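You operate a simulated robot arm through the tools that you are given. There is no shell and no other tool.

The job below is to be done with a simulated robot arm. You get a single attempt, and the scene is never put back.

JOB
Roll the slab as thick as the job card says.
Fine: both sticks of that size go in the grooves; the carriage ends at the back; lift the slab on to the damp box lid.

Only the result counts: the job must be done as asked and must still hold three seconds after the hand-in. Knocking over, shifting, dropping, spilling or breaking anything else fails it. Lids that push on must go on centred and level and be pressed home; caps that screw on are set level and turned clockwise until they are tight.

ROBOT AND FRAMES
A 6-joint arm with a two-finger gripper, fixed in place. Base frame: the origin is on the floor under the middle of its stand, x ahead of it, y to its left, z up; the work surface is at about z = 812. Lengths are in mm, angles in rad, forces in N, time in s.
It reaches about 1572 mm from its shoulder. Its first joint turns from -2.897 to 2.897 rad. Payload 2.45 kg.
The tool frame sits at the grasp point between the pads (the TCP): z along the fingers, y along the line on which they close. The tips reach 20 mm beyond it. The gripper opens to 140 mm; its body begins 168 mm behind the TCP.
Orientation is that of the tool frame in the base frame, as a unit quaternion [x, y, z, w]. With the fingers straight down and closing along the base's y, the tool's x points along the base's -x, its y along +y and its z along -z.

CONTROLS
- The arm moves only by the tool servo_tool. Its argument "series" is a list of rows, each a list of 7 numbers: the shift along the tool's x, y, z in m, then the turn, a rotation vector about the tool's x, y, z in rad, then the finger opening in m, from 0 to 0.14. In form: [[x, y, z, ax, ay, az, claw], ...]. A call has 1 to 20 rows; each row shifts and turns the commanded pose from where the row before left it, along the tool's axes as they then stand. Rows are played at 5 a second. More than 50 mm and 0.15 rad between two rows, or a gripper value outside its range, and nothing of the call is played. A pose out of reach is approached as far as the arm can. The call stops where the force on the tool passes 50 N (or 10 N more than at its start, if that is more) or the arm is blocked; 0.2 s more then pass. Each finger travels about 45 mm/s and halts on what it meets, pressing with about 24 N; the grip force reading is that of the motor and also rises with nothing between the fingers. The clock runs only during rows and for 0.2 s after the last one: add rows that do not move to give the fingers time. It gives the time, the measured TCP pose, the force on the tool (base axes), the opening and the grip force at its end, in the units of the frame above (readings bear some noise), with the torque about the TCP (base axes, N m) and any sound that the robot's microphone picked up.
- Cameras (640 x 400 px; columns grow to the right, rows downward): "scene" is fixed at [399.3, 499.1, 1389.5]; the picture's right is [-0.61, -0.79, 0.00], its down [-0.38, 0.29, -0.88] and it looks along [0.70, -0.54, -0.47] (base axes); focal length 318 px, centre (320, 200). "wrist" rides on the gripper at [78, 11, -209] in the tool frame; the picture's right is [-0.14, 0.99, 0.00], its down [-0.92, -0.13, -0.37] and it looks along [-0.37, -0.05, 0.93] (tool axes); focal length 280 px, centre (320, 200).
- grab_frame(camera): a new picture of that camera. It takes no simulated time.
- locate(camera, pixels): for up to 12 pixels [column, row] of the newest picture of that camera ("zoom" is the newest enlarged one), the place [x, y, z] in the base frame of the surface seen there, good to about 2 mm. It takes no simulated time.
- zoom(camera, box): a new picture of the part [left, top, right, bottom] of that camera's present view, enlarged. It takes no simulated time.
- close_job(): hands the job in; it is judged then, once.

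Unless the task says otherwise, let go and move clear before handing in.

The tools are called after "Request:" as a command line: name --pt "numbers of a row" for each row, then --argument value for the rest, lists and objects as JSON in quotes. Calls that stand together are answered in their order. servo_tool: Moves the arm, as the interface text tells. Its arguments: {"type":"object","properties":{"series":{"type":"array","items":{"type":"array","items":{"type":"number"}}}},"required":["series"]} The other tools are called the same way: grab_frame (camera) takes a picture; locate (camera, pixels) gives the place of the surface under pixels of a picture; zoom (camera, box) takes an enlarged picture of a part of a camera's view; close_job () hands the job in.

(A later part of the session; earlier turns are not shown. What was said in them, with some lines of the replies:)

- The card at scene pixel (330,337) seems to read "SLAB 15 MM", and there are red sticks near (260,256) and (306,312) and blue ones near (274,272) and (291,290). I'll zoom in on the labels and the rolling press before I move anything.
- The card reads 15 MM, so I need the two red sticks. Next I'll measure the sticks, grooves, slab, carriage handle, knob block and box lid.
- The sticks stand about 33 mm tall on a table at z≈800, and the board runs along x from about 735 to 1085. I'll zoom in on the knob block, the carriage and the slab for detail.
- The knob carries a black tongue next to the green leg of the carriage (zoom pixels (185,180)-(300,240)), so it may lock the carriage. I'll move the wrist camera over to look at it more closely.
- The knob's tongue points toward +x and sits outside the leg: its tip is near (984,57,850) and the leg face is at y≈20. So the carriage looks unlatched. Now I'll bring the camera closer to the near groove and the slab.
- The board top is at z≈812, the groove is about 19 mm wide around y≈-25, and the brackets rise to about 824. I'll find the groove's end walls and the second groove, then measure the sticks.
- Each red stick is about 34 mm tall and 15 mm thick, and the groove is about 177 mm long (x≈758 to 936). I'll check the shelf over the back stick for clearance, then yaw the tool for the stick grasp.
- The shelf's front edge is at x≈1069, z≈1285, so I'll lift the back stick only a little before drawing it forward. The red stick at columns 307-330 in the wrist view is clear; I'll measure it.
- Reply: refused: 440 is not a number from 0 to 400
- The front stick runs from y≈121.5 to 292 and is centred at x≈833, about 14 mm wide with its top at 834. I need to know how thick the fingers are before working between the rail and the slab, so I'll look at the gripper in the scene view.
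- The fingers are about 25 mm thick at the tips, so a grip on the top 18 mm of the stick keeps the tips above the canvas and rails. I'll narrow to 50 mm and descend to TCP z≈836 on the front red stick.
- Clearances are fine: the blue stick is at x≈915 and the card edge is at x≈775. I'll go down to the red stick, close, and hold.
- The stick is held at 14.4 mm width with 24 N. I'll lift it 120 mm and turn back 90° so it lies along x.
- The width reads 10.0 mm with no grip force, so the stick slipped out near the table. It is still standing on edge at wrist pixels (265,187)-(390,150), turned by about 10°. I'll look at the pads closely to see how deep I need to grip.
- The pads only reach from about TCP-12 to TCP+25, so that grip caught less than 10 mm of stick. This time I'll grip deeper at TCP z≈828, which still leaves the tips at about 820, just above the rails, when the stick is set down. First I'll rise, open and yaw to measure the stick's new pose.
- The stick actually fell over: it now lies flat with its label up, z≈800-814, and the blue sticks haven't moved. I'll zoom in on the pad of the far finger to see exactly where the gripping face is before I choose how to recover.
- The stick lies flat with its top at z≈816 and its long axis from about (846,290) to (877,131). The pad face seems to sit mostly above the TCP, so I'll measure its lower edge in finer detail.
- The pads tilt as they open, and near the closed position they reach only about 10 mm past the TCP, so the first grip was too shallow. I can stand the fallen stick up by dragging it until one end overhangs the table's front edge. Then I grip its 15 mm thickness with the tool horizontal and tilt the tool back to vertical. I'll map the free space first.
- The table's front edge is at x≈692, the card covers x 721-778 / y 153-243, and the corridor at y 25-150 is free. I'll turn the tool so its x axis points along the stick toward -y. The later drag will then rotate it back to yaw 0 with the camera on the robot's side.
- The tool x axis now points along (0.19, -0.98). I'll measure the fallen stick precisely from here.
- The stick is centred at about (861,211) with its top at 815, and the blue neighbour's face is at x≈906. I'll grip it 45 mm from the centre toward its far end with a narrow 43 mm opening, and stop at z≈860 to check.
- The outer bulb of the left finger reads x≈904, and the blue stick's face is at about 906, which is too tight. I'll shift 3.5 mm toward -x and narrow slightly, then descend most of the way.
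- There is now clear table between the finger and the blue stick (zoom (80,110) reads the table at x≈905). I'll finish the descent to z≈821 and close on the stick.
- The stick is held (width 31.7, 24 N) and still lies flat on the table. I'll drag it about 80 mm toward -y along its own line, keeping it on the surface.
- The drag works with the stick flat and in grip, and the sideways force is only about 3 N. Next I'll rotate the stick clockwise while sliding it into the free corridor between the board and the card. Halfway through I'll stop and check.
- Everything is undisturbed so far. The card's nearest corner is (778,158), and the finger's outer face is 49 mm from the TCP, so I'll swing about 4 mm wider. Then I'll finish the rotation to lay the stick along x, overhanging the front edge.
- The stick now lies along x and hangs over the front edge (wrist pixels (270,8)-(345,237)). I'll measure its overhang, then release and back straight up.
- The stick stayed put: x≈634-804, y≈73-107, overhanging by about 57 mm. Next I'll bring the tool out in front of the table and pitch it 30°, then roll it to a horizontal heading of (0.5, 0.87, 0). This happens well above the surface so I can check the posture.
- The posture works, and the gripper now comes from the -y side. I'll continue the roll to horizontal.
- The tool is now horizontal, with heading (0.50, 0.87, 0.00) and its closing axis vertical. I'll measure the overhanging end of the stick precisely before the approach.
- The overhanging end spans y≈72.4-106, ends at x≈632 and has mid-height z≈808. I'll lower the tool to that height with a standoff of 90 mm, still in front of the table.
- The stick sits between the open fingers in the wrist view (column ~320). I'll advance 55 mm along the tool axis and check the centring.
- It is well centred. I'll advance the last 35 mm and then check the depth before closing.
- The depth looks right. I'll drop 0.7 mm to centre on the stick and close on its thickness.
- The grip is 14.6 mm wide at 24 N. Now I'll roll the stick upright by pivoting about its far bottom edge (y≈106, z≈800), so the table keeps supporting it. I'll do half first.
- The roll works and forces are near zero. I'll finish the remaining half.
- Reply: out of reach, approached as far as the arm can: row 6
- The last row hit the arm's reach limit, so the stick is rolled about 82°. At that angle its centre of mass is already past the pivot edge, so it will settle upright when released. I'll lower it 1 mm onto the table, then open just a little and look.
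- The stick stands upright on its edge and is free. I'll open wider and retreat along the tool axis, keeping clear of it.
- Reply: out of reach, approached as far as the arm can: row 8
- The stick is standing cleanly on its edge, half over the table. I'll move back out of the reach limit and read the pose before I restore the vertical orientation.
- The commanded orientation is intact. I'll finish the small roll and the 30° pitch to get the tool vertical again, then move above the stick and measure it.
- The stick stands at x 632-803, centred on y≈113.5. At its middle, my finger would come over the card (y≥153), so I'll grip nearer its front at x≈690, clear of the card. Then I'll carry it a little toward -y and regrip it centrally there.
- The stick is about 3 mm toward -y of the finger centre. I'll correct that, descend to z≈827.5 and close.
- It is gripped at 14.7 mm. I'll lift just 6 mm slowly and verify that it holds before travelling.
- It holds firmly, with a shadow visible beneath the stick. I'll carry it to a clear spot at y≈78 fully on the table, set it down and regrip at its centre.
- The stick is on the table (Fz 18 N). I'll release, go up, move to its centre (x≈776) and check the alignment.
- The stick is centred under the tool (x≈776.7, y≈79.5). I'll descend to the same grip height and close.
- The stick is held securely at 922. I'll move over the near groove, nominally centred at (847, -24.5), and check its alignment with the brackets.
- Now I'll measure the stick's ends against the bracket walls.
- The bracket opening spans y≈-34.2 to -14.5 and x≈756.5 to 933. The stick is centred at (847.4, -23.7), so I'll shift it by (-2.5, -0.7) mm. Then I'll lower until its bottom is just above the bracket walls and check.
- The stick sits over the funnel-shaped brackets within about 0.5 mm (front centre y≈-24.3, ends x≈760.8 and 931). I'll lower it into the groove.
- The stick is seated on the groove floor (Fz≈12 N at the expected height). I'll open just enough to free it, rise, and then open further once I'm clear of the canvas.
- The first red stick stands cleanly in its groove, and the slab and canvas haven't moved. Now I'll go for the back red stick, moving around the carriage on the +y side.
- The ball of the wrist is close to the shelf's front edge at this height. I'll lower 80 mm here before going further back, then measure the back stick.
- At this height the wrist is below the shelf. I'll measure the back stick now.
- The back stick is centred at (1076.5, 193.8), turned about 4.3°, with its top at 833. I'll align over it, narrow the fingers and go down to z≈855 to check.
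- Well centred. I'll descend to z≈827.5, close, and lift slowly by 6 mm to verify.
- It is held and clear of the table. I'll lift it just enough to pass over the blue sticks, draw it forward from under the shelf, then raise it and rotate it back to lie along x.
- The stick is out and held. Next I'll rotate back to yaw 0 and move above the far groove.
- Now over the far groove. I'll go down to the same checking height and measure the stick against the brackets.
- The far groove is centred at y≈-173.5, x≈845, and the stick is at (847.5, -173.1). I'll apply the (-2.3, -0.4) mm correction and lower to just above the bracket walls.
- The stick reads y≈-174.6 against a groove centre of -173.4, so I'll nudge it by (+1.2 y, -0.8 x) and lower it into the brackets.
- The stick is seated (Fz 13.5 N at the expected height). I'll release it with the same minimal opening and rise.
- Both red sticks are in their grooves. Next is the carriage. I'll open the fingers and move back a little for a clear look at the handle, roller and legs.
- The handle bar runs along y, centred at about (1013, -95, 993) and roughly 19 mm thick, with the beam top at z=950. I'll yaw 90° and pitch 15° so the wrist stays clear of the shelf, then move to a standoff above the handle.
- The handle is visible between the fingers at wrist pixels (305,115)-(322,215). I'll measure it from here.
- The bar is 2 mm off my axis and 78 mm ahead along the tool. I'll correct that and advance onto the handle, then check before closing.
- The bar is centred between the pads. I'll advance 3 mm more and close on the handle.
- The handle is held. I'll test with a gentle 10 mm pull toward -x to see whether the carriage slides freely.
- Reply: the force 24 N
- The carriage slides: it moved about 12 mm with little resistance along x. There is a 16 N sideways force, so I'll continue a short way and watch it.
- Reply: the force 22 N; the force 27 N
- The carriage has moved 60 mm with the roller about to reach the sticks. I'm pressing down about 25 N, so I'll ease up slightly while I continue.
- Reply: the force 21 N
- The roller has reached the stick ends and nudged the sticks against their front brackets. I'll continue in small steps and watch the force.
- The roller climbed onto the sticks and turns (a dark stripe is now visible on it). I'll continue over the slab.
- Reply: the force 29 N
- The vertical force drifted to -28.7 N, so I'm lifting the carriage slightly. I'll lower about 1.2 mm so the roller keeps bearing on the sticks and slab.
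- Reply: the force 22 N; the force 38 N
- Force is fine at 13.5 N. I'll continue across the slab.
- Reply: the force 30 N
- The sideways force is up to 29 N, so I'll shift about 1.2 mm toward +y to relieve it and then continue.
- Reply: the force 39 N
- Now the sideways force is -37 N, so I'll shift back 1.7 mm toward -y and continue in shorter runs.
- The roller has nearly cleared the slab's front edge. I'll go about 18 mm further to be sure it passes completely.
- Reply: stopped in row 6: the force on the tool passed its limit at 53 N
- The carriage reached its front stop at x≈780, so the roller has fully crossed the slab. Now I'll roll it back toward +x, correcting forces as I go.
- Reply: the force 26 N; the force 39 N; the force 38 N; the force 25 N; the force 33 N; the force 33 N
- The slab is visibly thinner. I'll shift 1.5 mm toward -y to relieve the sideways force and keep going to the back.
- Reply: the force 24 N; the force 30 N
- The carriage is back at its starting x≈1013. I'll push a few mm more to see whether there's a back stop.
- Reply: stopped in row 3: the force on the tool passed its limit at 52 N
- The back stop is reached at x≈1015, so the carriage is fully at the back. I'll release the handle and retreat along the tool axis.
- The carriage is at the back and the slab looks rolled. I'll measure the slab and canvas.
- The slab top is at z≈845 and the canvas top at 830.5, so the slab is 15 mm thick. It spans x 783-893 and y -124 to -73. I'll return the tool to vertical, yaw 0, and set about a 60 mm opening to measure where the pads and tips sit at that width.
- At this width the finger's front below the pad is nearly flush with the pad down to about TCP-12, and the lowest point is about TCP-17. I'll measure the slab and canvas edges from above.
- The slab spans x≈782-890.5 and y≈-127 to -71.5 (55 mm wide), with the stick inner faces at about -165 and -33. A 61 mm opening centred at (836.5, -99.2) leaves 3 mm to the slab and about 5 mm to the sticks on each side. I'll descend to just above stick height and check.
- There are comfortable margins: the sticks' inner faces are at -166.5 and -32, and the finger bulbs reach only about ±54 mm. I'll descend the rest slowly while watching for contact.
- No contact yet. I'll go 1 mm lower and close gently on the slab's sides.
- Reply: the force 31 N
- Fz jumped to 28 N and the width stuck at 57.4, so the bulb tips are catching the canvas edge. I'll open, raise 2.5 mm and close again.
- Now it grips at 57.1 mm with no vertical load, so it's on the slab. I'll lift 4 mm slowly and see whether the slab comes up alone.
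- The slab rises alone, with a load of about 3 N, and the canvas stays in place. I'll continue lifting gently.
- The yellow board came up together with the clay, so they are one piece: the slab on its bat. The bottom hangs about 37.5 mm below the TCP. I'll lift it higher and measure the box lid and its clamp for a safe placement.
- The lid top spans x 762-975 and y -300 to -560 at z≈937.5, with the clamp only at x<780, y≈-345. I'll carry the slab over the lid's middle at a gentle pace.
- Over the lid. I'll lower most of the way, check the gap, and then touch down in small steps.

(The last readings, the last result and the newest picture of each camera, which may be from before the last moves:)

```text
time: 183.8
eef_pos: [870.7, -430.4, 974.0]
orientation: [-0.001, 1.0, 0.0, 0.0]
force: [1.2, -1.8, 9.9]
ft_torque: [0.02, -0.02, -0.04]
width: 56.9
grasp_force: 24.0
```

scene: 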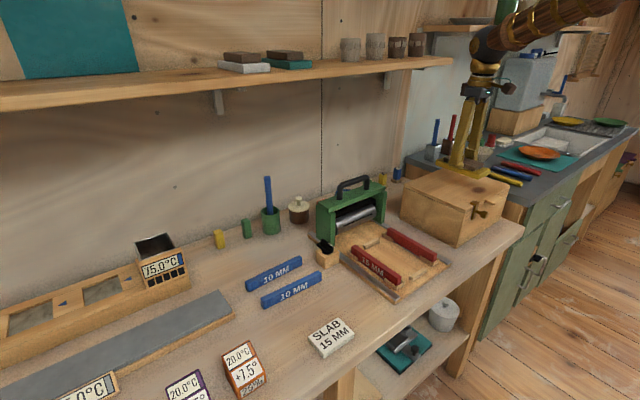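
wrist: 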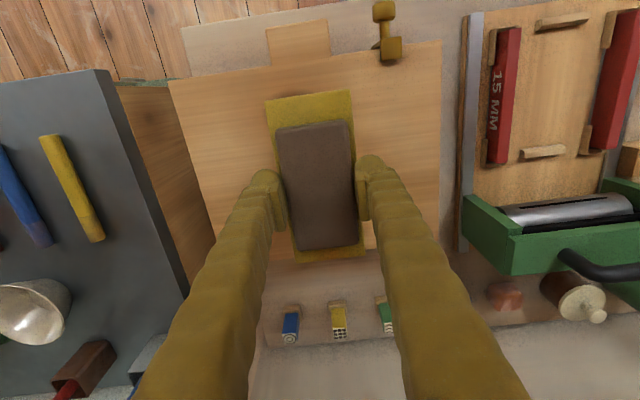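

The bat rests on the lid (Fz +10 N). I'll release slowly and rise straight up.

Request:
servo_tool --pt "0 0 -0.0003 0 0 0 0.05" --pt "0 0 0 0 0 0 0.057" --pt "0 0 0 0 0 0 0.06" --pt "0 0 0 0 0 0 0.064" --pt "0 0 0 0 0 0 0.068" --pt "0 0 -0.004 0 0 0 0.07" --pt "0 0 -0.01 0 0 0 0.07" --pt "0 0 -0.02 0 0 0 0.07" --pt "0 0 -0.04 0 0 0 0.07" --pt "0 0 -0.04 0 0 0 0.07" --pt "0 0 -0.04 0 0 0 0.07" --pt "0 0 0 0 0 0 0.07"

Request:
grab_frame --camera "scene"

Request:
grab_frame --camera "wrist"

Request:
zoom --camera "scene" --box '[395, 130, 525, 250]'

```text
time: 186.4
eef_pos: [872.5, -432.1, 1129.8]
orientation: [-0.001, 1.0, 0.0, -0.001]
force: [0.1, -0.1, -0.1]
ft_torque: [-0.01, -0.02, -0.02]
width: 69.7
grasp_force: 0.1
```

```text
taken
```

scene: 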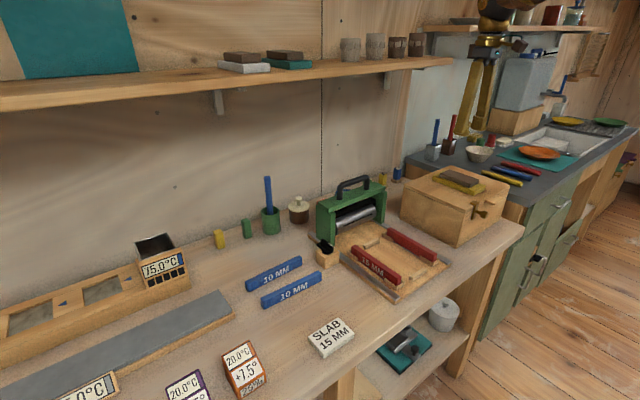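

```text
taken
```

wrist: 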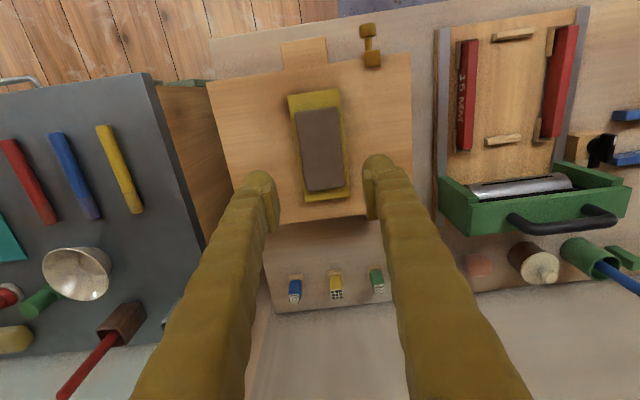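

```text
3.33 times, centred on (460, 190) of scene
```

zoom: 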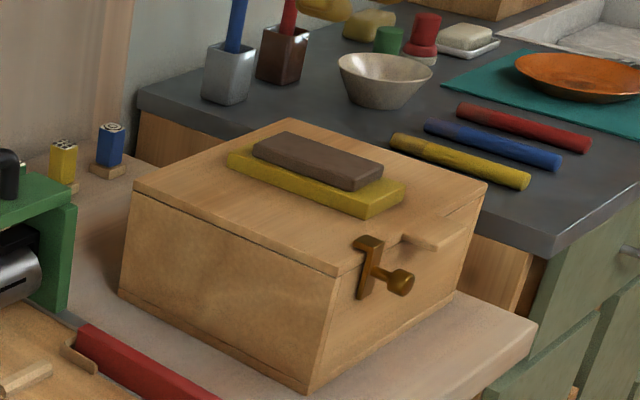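

The slab sits on the lid. I'll verify the thickness, that the sticks are seated and the carriage is in place, and that nothing else moved.

Request:
locate --camera "zoom" --pixels '[[300, 155], [340, 170], [270, 150], [360, 180], [390, 185], [245, 165], [360, 205], [310, 185], [230, 200], [400, 210]]'

Request:
zoom --camera "scene" --box '[305, 165, 455, 305]'

Request:
locate --camera "zoom" --pixels '[[245, 235], [300, 280], [365, 325], [355, 185], [400, 215], [470, 260], [205, 60], [245, 42], [285, 35], [245, 300], [340, 230], [300, 200]]'

Request:
zoom --camera "wrist" --box '[430, 0, 630, 260]'

Request:
zoom --camera "scene" --box '[180, 200, 370, 370]'

```text
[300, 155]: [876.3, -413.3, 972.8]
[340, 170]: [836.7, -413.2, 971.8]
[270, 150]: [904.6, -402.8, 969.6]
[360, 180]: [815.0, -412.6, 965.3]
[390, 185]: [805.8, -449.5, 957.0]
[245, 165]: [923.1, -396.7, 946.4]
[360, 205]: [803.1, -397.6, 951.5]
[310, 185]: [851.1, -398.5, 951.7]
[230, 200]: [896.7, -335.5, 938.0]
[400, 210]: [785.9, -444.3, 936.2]
```

```text
2.86 times, centred on (380, 235) of scene
```

zoom: 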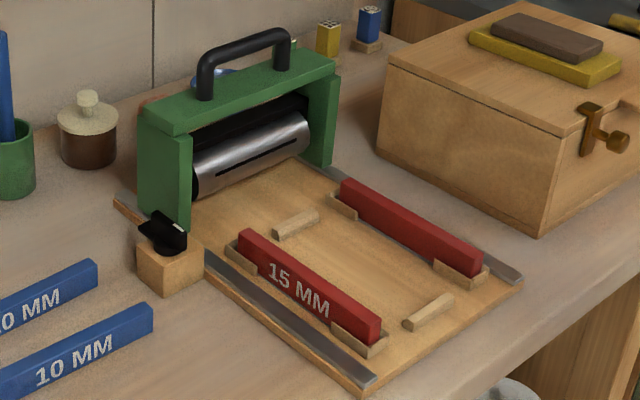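

```text
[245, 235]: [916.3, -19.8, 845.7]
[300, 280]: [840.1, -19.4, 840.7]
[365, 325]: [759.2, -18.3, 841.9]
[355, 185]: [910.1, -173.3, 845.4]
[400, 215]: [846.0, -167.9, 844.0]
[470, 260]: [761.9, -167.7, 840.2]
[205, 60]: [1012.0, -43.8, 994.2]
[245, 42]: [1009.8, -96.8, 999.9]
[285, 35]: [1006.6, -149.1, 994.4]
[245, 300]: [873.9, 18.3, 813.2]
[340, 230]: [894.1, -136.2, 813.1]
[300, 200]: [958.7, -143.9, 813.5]
```

```text
1.54 times, centred on (530, 130) of wrist
```

zoom: 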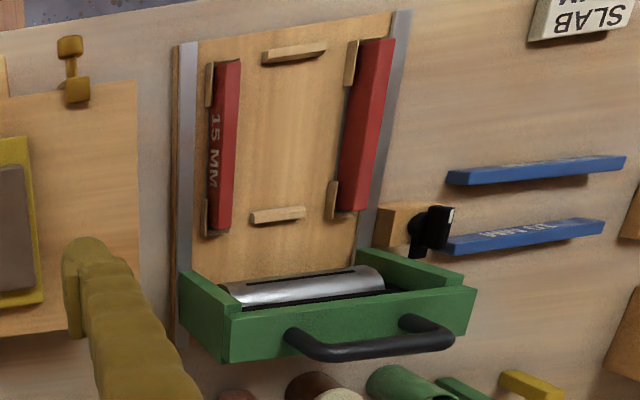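

```text
2.35 times, centred on (275, 285) of scene
```

zoom: 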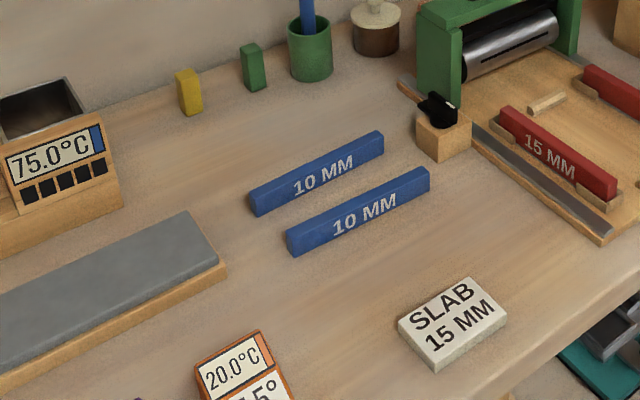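

Everything checks out: the slab is 15 mm thick on the lid, both 15 MM sticks are upright in their grooves, and the carriage is at the back. The blue sticks and the card are in their original places. I'll move the arm clear toward its start pose and then hand in.

Request:
servo_tool --pt "0.008 0.03 -0.005 0 0 0 0.07" --pt "0.008 0.04 -0.005 0 0 0 0.07" --pt "0.008 0.04 0 0 0 0 0.07" --pt "0.008 0.04 0 0 0 0 0.07" --pt "0.008 0.04 0 0 0 0 0.07" --pt "0 0.02 0 0 0 0 0.07" --pt "0 0 0 0 0 0 0.07" --pt "0 0 0 0 0 0 0.07"

Request:
grab_frame --camera "scene"

```text
time: 188.2
eef_pos: [834.0, -220.7, 1137.8]
orientation: [0.0, 1.0, 0.0, -0.001]
force: [-0.2, -0.4, 0.0]
ft_torque: [0.0, 0.02, -0.03]
width: 70.1
grasp_force: 0.1
```

```text
taken
```

scene: 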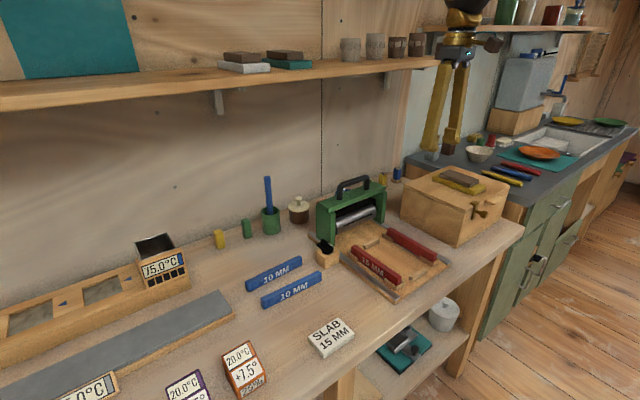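

The final picture shows the slab on the lid at (458,182), the red sticks in their grooves, the carriage at the back and the arm clear. I'll hand the job in.

Request:
close_job

```text
The job is handed in.
```

I rolled the slab to 15 mm, as the card says, and handed the job in; I have no verdict back yet. By camera measurement the slab top was at z≈845 and its base at z≈830.5.

- **Sticks:** both red 15 MM sticks stand upright in the grooves.
- **Carriage:** it made a full pass to the front and back, and ended against its back stop.
- **Slab:** it rests near the middle of the damp box lid. The yellow board under the clay lifted with it, so I treated them as one piece and set both on the lid.
- **Other items:** the blue sticks, the card and everything else I checked looked unmoved in the last pictures.

**Dropped stick:** my first grip on the front red stick was too shallow and it fell over on the table. I stood it back up before placing it, and it touched nothing else.
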